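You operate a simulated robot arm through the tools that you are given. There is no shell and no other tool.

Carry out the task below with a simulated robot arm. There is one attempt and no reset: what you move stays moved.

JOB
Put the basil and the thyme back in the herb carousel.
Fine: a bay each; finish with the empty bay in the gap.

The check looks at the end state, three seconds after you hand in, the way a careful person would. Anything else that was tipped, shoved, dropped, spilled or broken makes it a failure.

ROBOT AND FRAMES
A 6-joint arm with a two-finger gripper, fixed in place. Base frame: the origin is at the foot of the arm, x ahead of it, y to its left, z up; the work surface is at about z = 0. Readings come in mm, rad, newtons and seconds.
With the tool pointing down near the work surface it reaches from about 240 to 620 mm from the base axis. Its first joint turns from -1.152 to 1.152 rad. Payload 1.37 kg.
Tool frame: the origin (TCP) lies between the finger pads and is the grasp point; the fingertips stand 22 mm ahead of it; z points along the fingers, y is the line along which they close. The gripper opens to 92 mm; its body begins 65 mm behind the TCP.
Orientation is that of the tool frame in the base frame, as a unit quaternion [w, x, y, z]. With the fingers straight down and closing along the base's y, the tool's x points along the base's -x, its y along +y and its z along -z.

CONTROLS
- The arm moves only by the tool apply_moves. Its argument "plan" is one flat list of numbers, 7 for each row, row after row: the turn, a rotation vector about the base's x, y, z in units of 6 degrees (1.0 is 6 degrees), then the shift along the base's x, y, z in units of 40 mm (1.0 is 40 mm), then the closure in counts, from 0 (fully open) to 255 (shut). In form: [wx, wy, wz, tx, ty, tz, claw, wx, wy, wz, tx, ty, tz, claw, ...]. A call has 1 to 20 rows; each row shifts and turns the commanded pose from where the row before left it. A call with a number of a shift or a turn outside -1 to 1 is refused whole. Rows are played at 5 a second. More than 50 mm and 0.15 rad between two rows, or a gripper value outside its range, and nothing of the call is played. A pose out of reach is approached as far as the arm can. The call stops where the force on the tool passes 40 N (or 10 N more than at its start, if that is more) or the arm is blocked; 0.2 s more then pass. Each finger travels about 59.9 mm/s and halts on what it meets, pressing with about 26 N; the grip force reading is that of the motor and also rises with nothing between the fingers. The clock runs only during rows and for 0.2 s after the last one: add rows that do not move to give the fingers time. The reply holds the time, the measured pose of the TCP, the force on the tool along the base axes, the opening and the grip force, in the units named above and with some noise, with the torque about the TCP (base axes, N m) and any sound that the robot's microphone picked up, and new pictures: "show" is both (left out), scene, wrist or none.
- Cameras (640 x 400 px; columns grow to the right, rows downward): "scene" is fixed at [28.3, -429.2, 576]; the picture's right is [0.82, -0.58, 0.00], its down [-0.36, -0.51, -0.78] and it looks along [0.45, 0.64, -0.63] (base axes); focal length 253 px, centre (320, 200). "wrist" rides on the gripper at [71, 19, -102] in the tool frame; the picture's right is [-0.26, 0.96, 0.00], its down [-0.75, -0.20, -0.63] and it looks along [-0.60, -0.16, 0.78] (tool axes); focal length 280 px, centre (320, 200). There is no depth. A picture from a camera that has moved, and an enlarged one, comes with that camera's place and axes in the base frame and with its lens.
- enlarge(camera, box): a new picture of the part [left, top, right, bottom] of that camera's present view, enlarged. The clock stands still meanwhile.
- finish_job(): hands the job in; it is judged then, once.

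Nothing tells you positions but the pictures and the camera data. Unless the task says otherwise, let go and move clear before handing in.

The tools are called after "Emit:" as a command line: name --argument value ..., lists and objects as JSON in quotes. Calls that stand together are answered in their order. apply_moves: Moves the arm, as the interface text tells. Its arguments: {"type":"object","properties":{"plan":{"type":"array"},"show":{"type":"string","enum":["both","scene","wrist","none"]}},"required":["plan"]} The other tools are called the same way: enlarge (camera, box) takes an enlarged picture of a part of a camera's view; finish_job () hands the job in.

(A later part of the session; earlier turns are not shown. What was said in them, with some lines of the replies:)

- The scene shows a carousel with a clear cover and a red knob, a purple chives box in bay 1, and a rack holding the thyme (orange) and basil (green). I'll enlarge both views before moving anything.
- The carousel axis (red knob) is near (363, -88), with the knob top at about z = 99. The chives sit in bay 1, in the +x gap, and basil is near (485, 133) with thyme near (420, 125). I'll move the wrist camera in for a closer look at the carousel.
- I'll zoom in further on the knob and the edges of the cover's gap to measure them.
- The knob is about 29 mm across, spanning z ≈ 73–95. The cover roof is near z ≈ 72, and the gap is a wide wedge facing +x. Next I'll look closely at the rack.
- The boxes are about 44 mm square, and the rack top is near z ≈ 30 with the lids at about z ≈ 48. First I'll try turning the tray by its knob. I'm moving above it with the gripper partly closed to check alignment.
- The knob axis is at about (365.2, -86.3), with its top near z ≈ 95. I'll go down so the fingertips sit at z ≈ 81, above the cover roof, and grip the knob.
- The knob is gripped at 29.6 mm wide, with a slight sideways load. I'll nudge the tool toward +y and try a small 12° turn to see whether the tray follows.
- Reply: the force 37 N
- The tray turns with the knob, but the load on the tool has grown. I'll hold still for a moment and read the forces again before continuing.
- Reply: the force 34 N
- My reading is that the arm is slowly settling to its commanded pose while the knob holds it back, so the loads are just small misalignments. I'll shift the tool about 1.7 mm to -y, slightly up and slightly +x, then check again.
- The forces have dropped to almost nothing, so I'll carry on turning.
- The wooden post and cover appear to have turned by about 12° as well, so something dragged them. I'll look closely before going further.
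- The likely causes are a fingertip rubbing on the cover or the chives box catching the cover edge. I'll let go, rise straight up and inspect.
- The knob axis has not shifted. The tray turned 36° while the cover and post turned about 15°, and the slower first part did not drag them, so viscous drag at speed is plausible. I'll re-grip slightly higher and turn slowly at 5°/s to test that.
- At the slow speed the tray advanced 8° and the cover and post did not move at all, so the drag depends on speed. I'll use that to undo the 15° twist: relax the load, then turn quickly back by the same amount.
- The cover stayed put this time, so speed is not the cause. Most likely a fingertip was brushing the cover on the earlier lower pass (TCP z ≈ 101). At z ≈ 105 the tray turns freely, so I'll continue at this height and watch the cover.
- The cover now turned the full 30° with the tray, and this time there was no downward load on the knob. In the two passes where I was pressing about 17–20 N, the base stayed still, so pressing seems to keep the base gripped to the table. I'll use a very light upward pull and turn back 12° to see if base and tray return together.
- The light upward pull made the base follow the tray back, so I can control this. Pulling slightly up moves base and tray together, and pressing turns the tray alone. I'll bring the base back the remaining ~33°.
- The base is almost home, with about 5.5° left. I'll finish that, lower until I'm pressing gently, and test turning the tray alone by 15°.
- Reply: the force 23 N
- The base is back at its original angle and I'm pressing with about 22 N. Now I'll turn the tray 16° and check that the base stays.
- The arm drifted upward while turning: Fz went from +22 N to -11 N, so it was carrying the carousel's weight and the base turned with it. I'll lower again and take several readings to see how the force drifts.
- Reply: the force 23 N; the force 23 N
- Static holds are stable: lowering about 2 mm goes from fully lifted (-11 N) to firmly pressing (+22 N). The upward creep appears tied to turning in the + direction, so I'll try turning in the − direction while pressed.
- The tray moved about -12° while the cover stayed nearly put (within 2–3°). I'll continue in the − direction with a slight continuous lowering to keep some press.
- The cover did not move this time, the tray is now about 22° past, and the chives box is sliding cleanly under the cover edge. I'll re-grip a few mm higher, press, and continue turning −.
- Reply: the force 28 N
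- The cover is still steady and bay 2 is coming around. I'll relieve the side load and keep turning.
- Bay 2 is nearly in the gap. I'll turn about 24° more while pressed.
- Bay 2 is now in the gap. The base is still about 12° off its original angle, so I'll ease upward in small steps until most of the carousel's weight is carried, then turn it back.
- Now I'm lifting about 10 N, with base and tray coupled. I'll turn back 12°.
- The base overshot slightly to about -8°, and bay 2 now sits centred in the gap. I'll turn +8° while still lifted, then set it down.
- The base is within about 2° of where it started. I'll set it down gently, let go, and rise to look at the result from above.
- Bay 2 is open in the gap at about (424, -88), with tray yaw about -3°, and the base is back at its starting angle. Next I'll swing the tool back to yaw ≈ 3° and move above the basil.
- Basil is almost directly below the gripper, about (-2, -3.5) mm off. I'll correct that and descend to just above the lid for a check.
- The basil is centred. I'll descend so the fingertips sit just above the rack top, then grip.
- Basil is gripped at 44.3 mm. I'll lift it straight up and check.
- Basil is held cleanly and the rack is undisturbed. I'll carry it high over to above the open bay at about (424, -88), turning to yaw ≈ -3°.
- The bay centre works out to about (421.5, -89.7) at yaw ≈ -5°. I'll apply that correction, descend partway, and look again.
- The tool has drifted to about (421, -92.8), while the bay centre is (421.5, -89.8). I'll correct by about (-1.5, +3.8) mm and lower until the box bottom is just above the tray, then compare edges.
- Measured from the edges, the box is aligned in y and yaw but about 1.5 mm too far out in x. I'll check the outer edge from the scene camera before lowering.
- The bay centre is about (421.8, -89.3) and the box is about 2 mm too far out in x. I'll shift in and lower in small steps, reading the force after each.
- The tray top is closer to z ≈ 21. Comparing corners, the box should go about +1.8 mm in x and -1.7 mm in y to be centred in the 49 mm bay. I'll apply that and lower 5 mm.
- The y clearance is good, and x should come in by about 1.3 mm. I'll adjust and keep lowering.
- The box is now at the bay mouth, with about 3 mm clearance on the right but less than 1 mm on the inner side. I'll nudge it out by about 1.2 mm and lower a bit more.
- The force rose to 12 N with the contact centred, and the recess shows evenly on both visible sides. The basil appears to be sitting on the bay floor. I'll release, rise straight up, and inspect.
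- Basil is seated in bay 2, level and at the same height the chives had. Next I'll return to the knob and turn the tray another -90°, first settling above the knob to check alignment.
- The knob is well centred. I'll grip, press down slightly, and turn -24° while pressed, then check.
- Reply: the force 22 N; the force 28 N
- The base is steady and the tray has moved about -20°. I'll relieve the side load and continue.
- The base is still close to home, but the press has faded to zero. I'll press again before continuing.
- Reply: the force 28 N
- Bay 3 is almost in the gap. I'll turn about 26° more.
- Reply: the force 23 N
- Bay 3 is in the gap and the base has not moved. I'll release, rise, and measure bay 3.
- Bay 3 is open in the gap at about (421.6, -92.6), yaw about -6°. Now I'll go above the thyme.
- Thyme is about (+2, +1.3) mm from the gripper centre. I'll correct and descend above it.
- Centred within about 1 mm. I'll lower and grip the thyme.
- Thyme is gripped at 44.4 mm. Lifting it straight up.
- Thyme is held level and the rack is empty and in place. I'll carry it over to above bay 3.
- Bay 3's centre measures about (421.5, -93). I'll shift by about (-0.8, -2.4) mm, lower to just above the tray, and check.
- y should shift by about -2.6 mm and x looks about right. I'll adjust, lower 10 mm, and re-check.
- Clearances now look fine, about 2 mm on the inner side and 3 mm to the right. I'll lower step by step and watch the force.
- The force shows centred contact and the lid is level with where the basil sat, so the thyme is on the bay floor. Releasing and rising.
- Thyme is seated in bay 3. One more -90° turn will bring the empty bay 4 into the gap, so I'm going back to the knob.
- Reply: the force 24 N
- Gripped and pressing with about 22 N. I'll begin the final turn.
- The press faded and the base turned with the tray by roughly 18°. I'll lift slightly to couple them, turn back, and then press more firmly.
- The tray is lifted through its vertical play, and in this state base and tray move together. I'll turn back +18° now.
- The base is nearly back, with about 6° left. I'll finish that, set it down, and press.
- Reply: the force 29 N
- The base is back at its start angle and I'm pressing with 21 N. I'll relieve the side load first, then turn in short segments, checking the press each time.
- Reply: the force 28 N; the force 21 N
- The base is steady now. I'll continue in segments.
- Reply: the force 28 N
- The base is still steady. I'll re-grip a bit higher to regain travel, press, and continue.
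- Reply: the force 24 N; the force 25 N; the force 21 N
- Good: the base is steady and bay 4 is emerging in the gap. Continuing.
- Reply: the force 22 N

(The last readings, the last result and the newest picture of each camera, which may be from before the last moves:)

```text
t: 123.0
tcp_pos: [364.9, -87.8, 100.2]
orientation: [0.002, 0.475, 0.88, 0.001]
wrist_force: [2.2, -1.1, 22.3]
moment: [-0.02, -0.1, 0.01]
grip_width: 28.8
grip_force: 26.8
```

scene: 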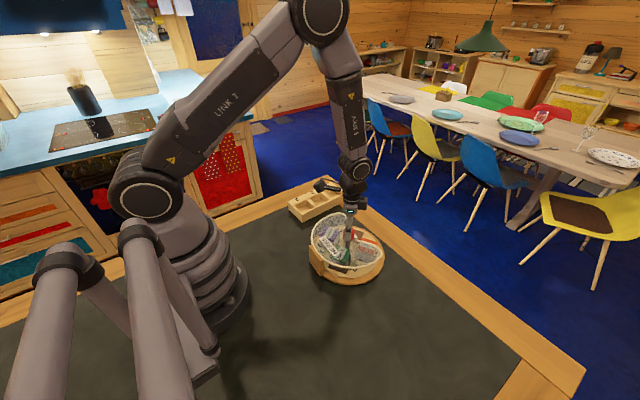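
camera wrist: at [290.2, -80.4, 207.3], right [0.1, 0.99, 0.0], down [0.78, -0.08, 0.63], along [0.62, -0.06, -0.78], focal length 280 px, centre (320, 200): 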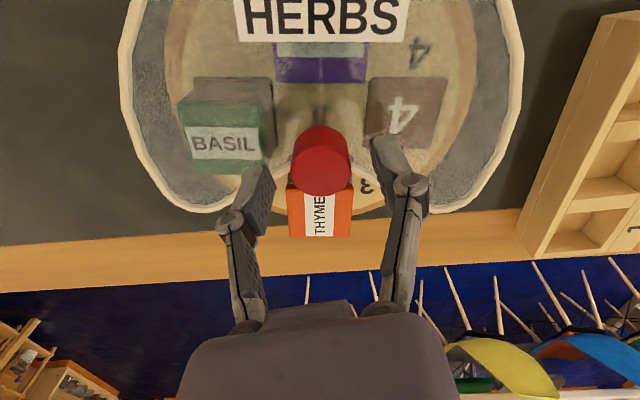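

Emit:
apply_moves --plan '[0, 0, -0.333, 0, 0, -0.003, 255, 0, 0, -0.333, 0, 0, -0.003, 255, 0, 0, -0.333, 0, 0, -0.003, 255, 0, 0, -0.333, 0, 0, -0.003, 255, 0, 0, -0.333, 0, 0, -0.003, 255, 0, 0, -0.333, 0, 0, -0.003, 255]' --show "both"

Emit:
enlarge --camera "scene" --box '[300, 205, 395, 290]'

Emit:
enlarge --camera "wrist" --box '[100, 0, 500, 240]'

```text
t: 124.4
tcp_pos: [364.2, -87.5, 99.2]
orientation: [0.001, 0.565, 0.825, 0.0]
wrist_force: [7.4, -4.4, 4.2]
moment: [-0.62, -0.56, -0.01]
grip_width: 28.8
grip_force: 26.0
camera wrist: at [356.0, -14.5, 201.8], right [0.99, 0.11, 0.0], down [0.08, -0.78, 0.63], along [0.07, -0.62, -0.78], focal length 280 px, centre (320, 200)
```

scene: 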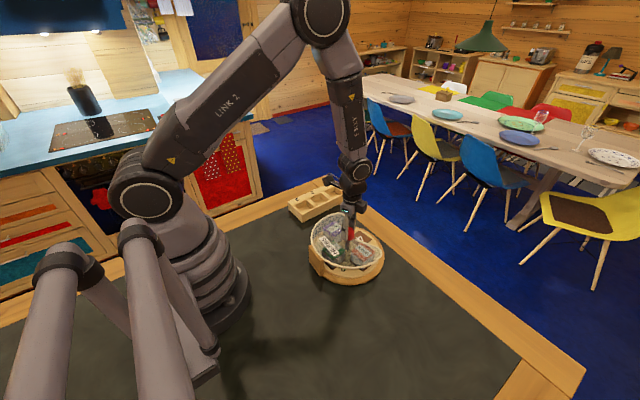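
wrist: 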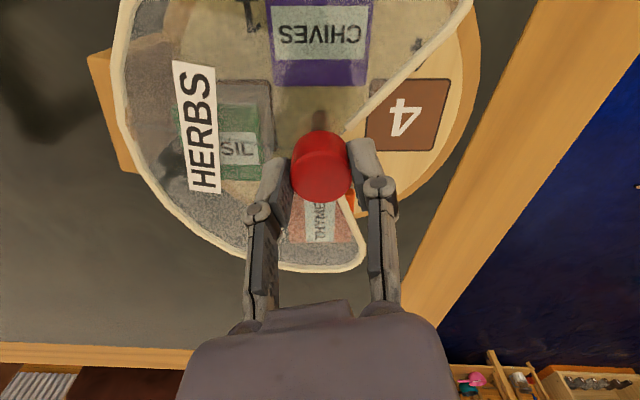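

```text
4.71 times, centred on (348, 248) of scene
camera zoom: at [28.3, -429.2, 576.0], right [0.82, -0.58, 0.0], down [-0.36, -0.51, -0.78], along [0.45, 0.64, -0.63], focal length 1192 px, centre (191, -24)
```

zoom: 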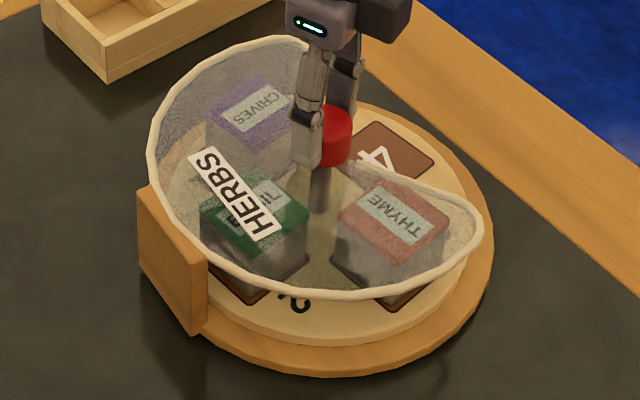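

```text
1.60 times, centred on (300, 120) of wrist
camera zoom: at [356.0, -14.5, 201.8], right [0.99, 0.11, 0.0], down [0.08, -0.78, 0.63], along [0.07, -0.62, -0.78], focal length 449 px, centre (352, 328)
```

zoom: 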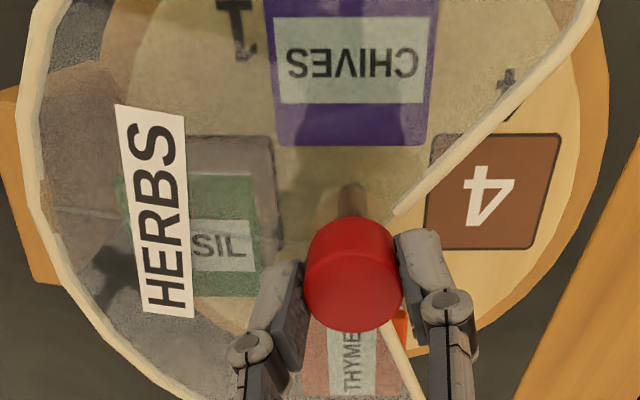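

Bay 4 is in the gap but needs about 9–10° more to be centred. I'll press and finish the turn.

Emit:
apply_moves --plan '[0, 0, 0, 0.003, 0, -0.025, 255, 0, 0, -0.333, 0, 0, -0.004, 255, 0, 0, -0.333, 0, 0, -0.004, 255, 0, 0, -0.333, 0, 0, -0.004, 255, 0, 0, -0.333, 0, 0, -0.004, 255, 0, 0, -0.25, 0, 0, -0.002, 255, 0, 0, 0, 0, 0, 0, 255]' --show "both"

Emit:
enlarge --camera "scene" --box '[300, 205, 395, 290]'

Emit:
enlarge --camera "wrist" --box '[100, 0, 500, 240]'

```text
t: 126.0
tcp_pos: [364.6, -89.5, 96.2]
orientation: [0.001, 0.631, 0.776, 0.0]
wrist_force: [8.8, 13.2, 19.1]
moment: [0.27, -0.3, -0.03]
grip_width: 29.0
grip_force: 26.5
camera wrist: at [368.4, -15.0, 199.5], right [1.0, -0.06, 0.0], down [-0.05, -0.78, 0.63], along [-0.04, -0.62, -0.78], focal length 280 px, centre (320, 200)
```

scene: 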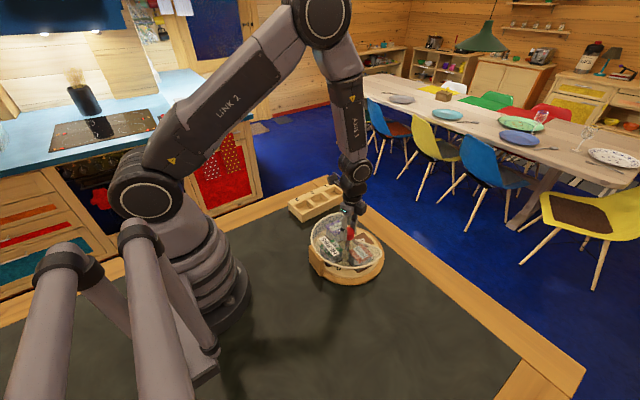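
wrist: 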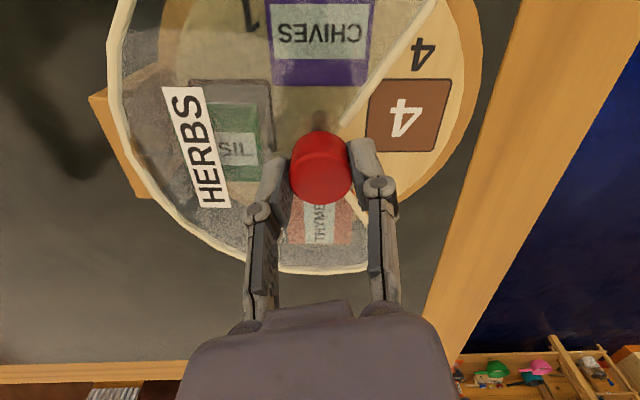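

```text
4.71 times, centred on (348, 248) of scene
camera zoom: at [28.2, -429.2, 576.0], right [0.82, -0.58, 0.0], down [-0.36, -0.51, -0.78], along [0.45, 0.64, -0.63], focal length 1192 px, centre (191, -24)
```

zoom: 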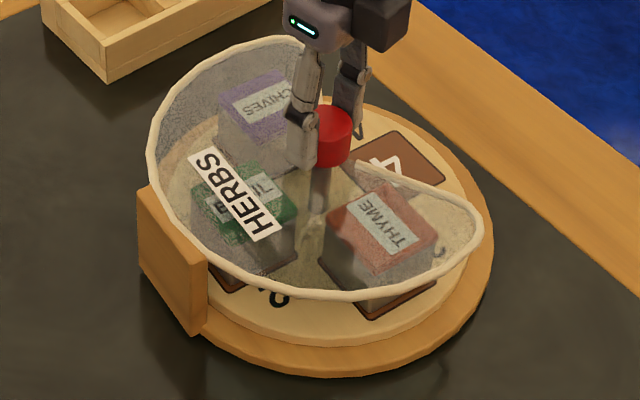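

```text
1.60 times, centred on (300, 120) of wrist
camera zoom: at [368.4, -15.0, 199.5], right [1.0, -0.06, 0.0], down [-0.05, -0.78, 0.63], along [-0.04, -0.62, -0.78], focal length 449 px, centre (352, 328)
```

zoom: 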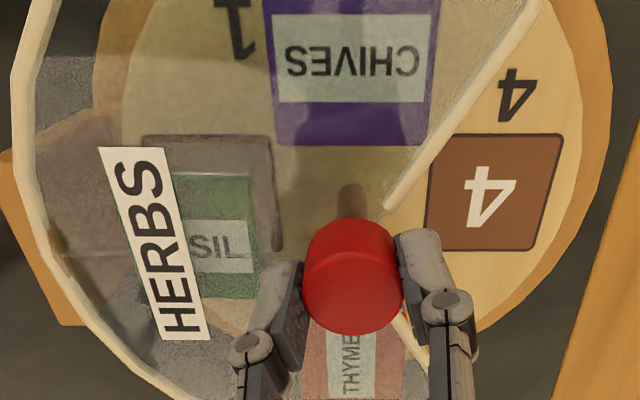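

Bay 4 is now centred in the gap (tray yaw about -3.5°) and the base is where it started. I'll relieve the load, let go and move clear.

Emit:
apply_moves --plan '[0, 0, 0, 0.006, 0.01, 0.025, 255, 0, 0, 0, 0, 0, 0, 170, 0, 0, 0, 0, 0, 0.05, 150, 0, 0, 0, 0, 0, 0.1, 125, 0, 0, 0, 0, 0, 0.2, 116, 0, 0, 0, 0, 0, 0.6, 116, 0, 0, 0, 0, 0.4, 0.9, 116, 0, 0, 0, 0, 0.5, 0.9, 116, 0, 0, 0, 0, 0.5, 0.9, 116, 0, 0, 0, 0, 0, 0, 116]' --show "both"

Emit:
enlarge --camera "wrist" --box '[200, 20, 440, 220]'

Emit:
enlarge --camera "scene" --box '[300, 205, 395, 290]'

```text
t: 128.2
tcp_pos: [365.0, -28.1, 243.4]
orientation: [0.0, 0.632, 0.775, 0.0]
wrist_force: [-0.4, 0.1, -0.5]
moment: [-0.02, 0.01, 0.0]
grip_width: 50.1
grip_force: 0.1
camera wrist: at [368.9, 44.7, 346.6], right [1.0, -0.06, 0.0], down [-0.05, -0.78, 0.63], along [-0.04, -0.62, -0.78], focal length 280 px, centre (320, 200)
```

scene: 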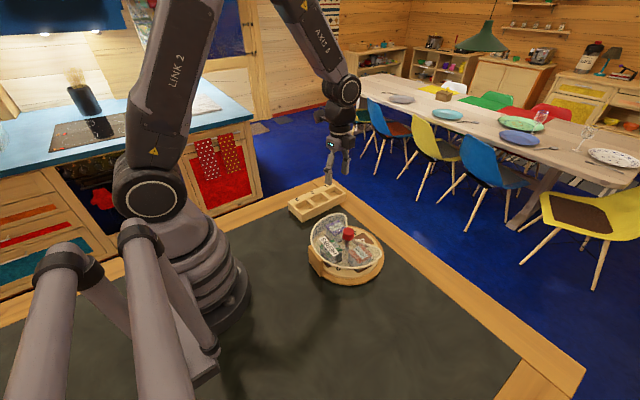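
wrist: 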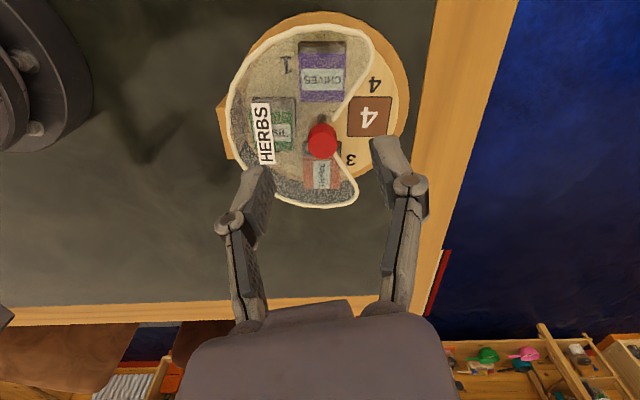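

```text
2.00 times, centred on (320, 120) of wrist
camera zoom: at [368.9, 44.7, 346.6], right [1.0, -0.06, 0.0], down [-0.05, -0.78, 0.63], along [-0.04, -0.62, -0.78], focal length 561 px, centre (320, 360)
```

zoom: 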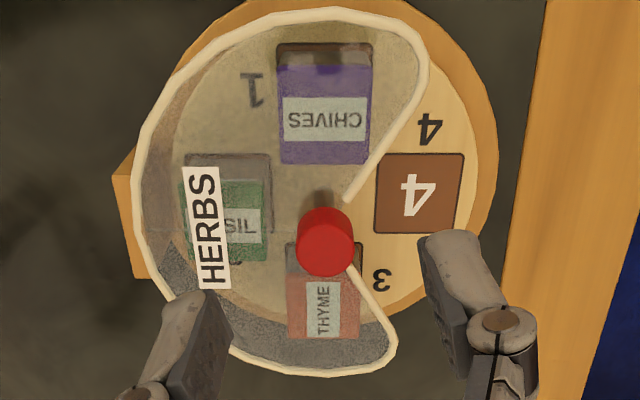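

```text
4.71 times, centred on (348, 248) of scene
camera zoom: at [28.3, -429.2, 576.0], right [0.82, -0.58, 0.0], down [-0.36, -0.51, -0.78], along [0.45, 0.64, -0.63], focal length 1192 px, centre (191, -24)
```

zoom: 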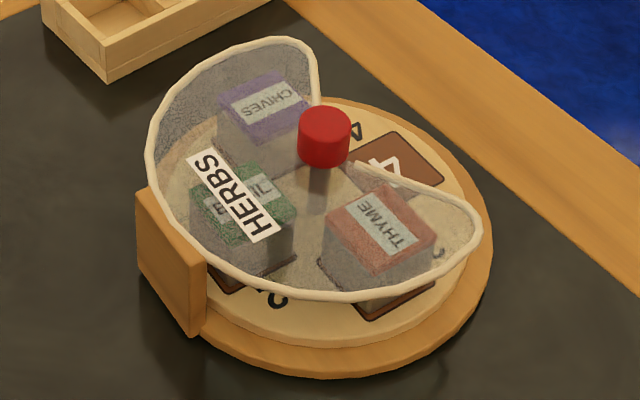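

All three herbs are seated (chives in bay 1, basil in bay 2, thyme in bay 3), with empty bay 4 centred in the gap. The carousel and rack are in place, so I'll raise the arm further clear and take a last look.

Emit:
apply_moves --plan '[0, 0, 0.5, 0, 0, 1, 60, 0, 0, 0.5, 0, 0, 1, 60, 0, 0, 0, 0, 0, 0.5, 60, 0, 0, 0, 0, 0, 0, 60]' --show "both"

Emit:
enlarge --camera "scene" --box '[270, 170, 400, 290]'

```text
t: 129.2
tcp_pos: [365.3, -31.1, 342.2]
orientation: [0.0, 0.588, 0.809, 0.0]
wrist_force: [0.6, 0.0, 0.5]
moment: [0.01, -0.01, -0.04]
grip_width: 70.5
grip_force: 0.1
camera wrist: at [361.1, 41.5, 444.8], right [1.0, 0.04, 0.0], down [0.03, -0.78, 0.63], along [0.03, -0.62, -0.78], focal length 280 px, centre (320, 200)
```

scene: 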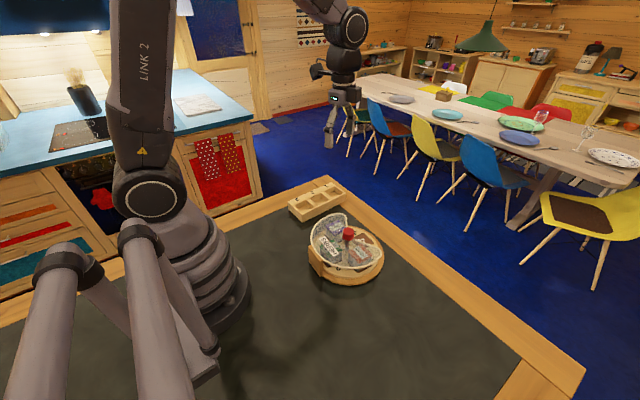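
wrist: 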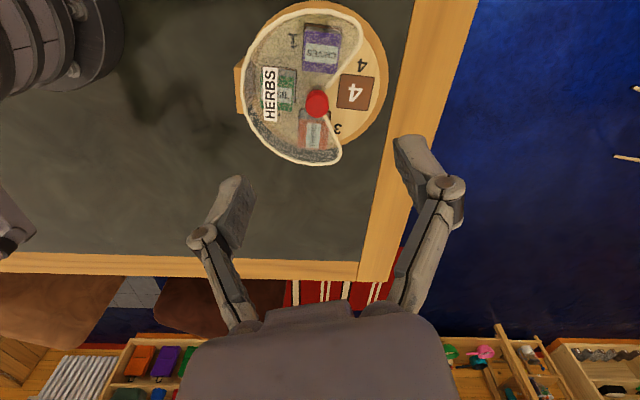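

```text
3.33 times, centred on (335, 230) of scene
camera zoom: at [28.3, -429.2, 576.0], right [0.82, -0.58, 0.0], down [-0.36, -0.51, -0.78], along [0.45, 0.64, -0.63], focal length 844 px, centre (270, 100)
```

zoom: 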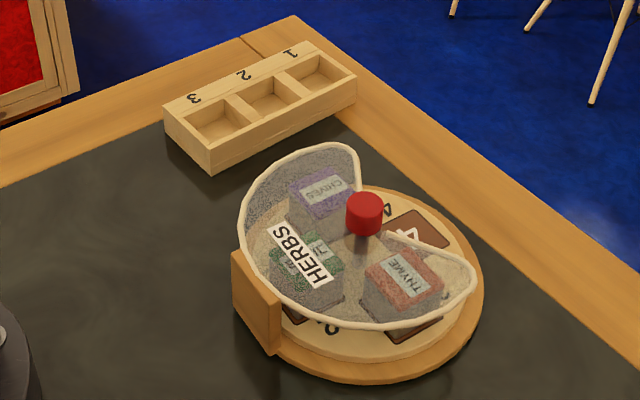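

The basil and thyme each have their own bay beside the chives, and the empty bay 4 faces the gap. The carousel and rack match their starting positions closely and the arm is clear, so I'm handing in.

Emit:
finish_job

```text
The job is handed in.
```

The basil and thyme are back in the herb carousel: basil in bay 2 and thyme in bay 3, with the chives still in bay 1. The empty bay 4 is centred in the gap, within about 2°. I handed the job in with the arm clear of everything; no verdict has come back yet.

**Carousel moved while turning:** the carousel is not fixed to the table. While I turned the tray by its knob, the whole unit swung round several times, by as much as about 45°. At times it was lifted about a millimetre off the table. I turned it back each time. In the last pictures it sits within about 3 mm and a degree or two of where it started.

**Everything else:** the rack is empty and in its original place. I saw nothing tipped, dropped or spilled.
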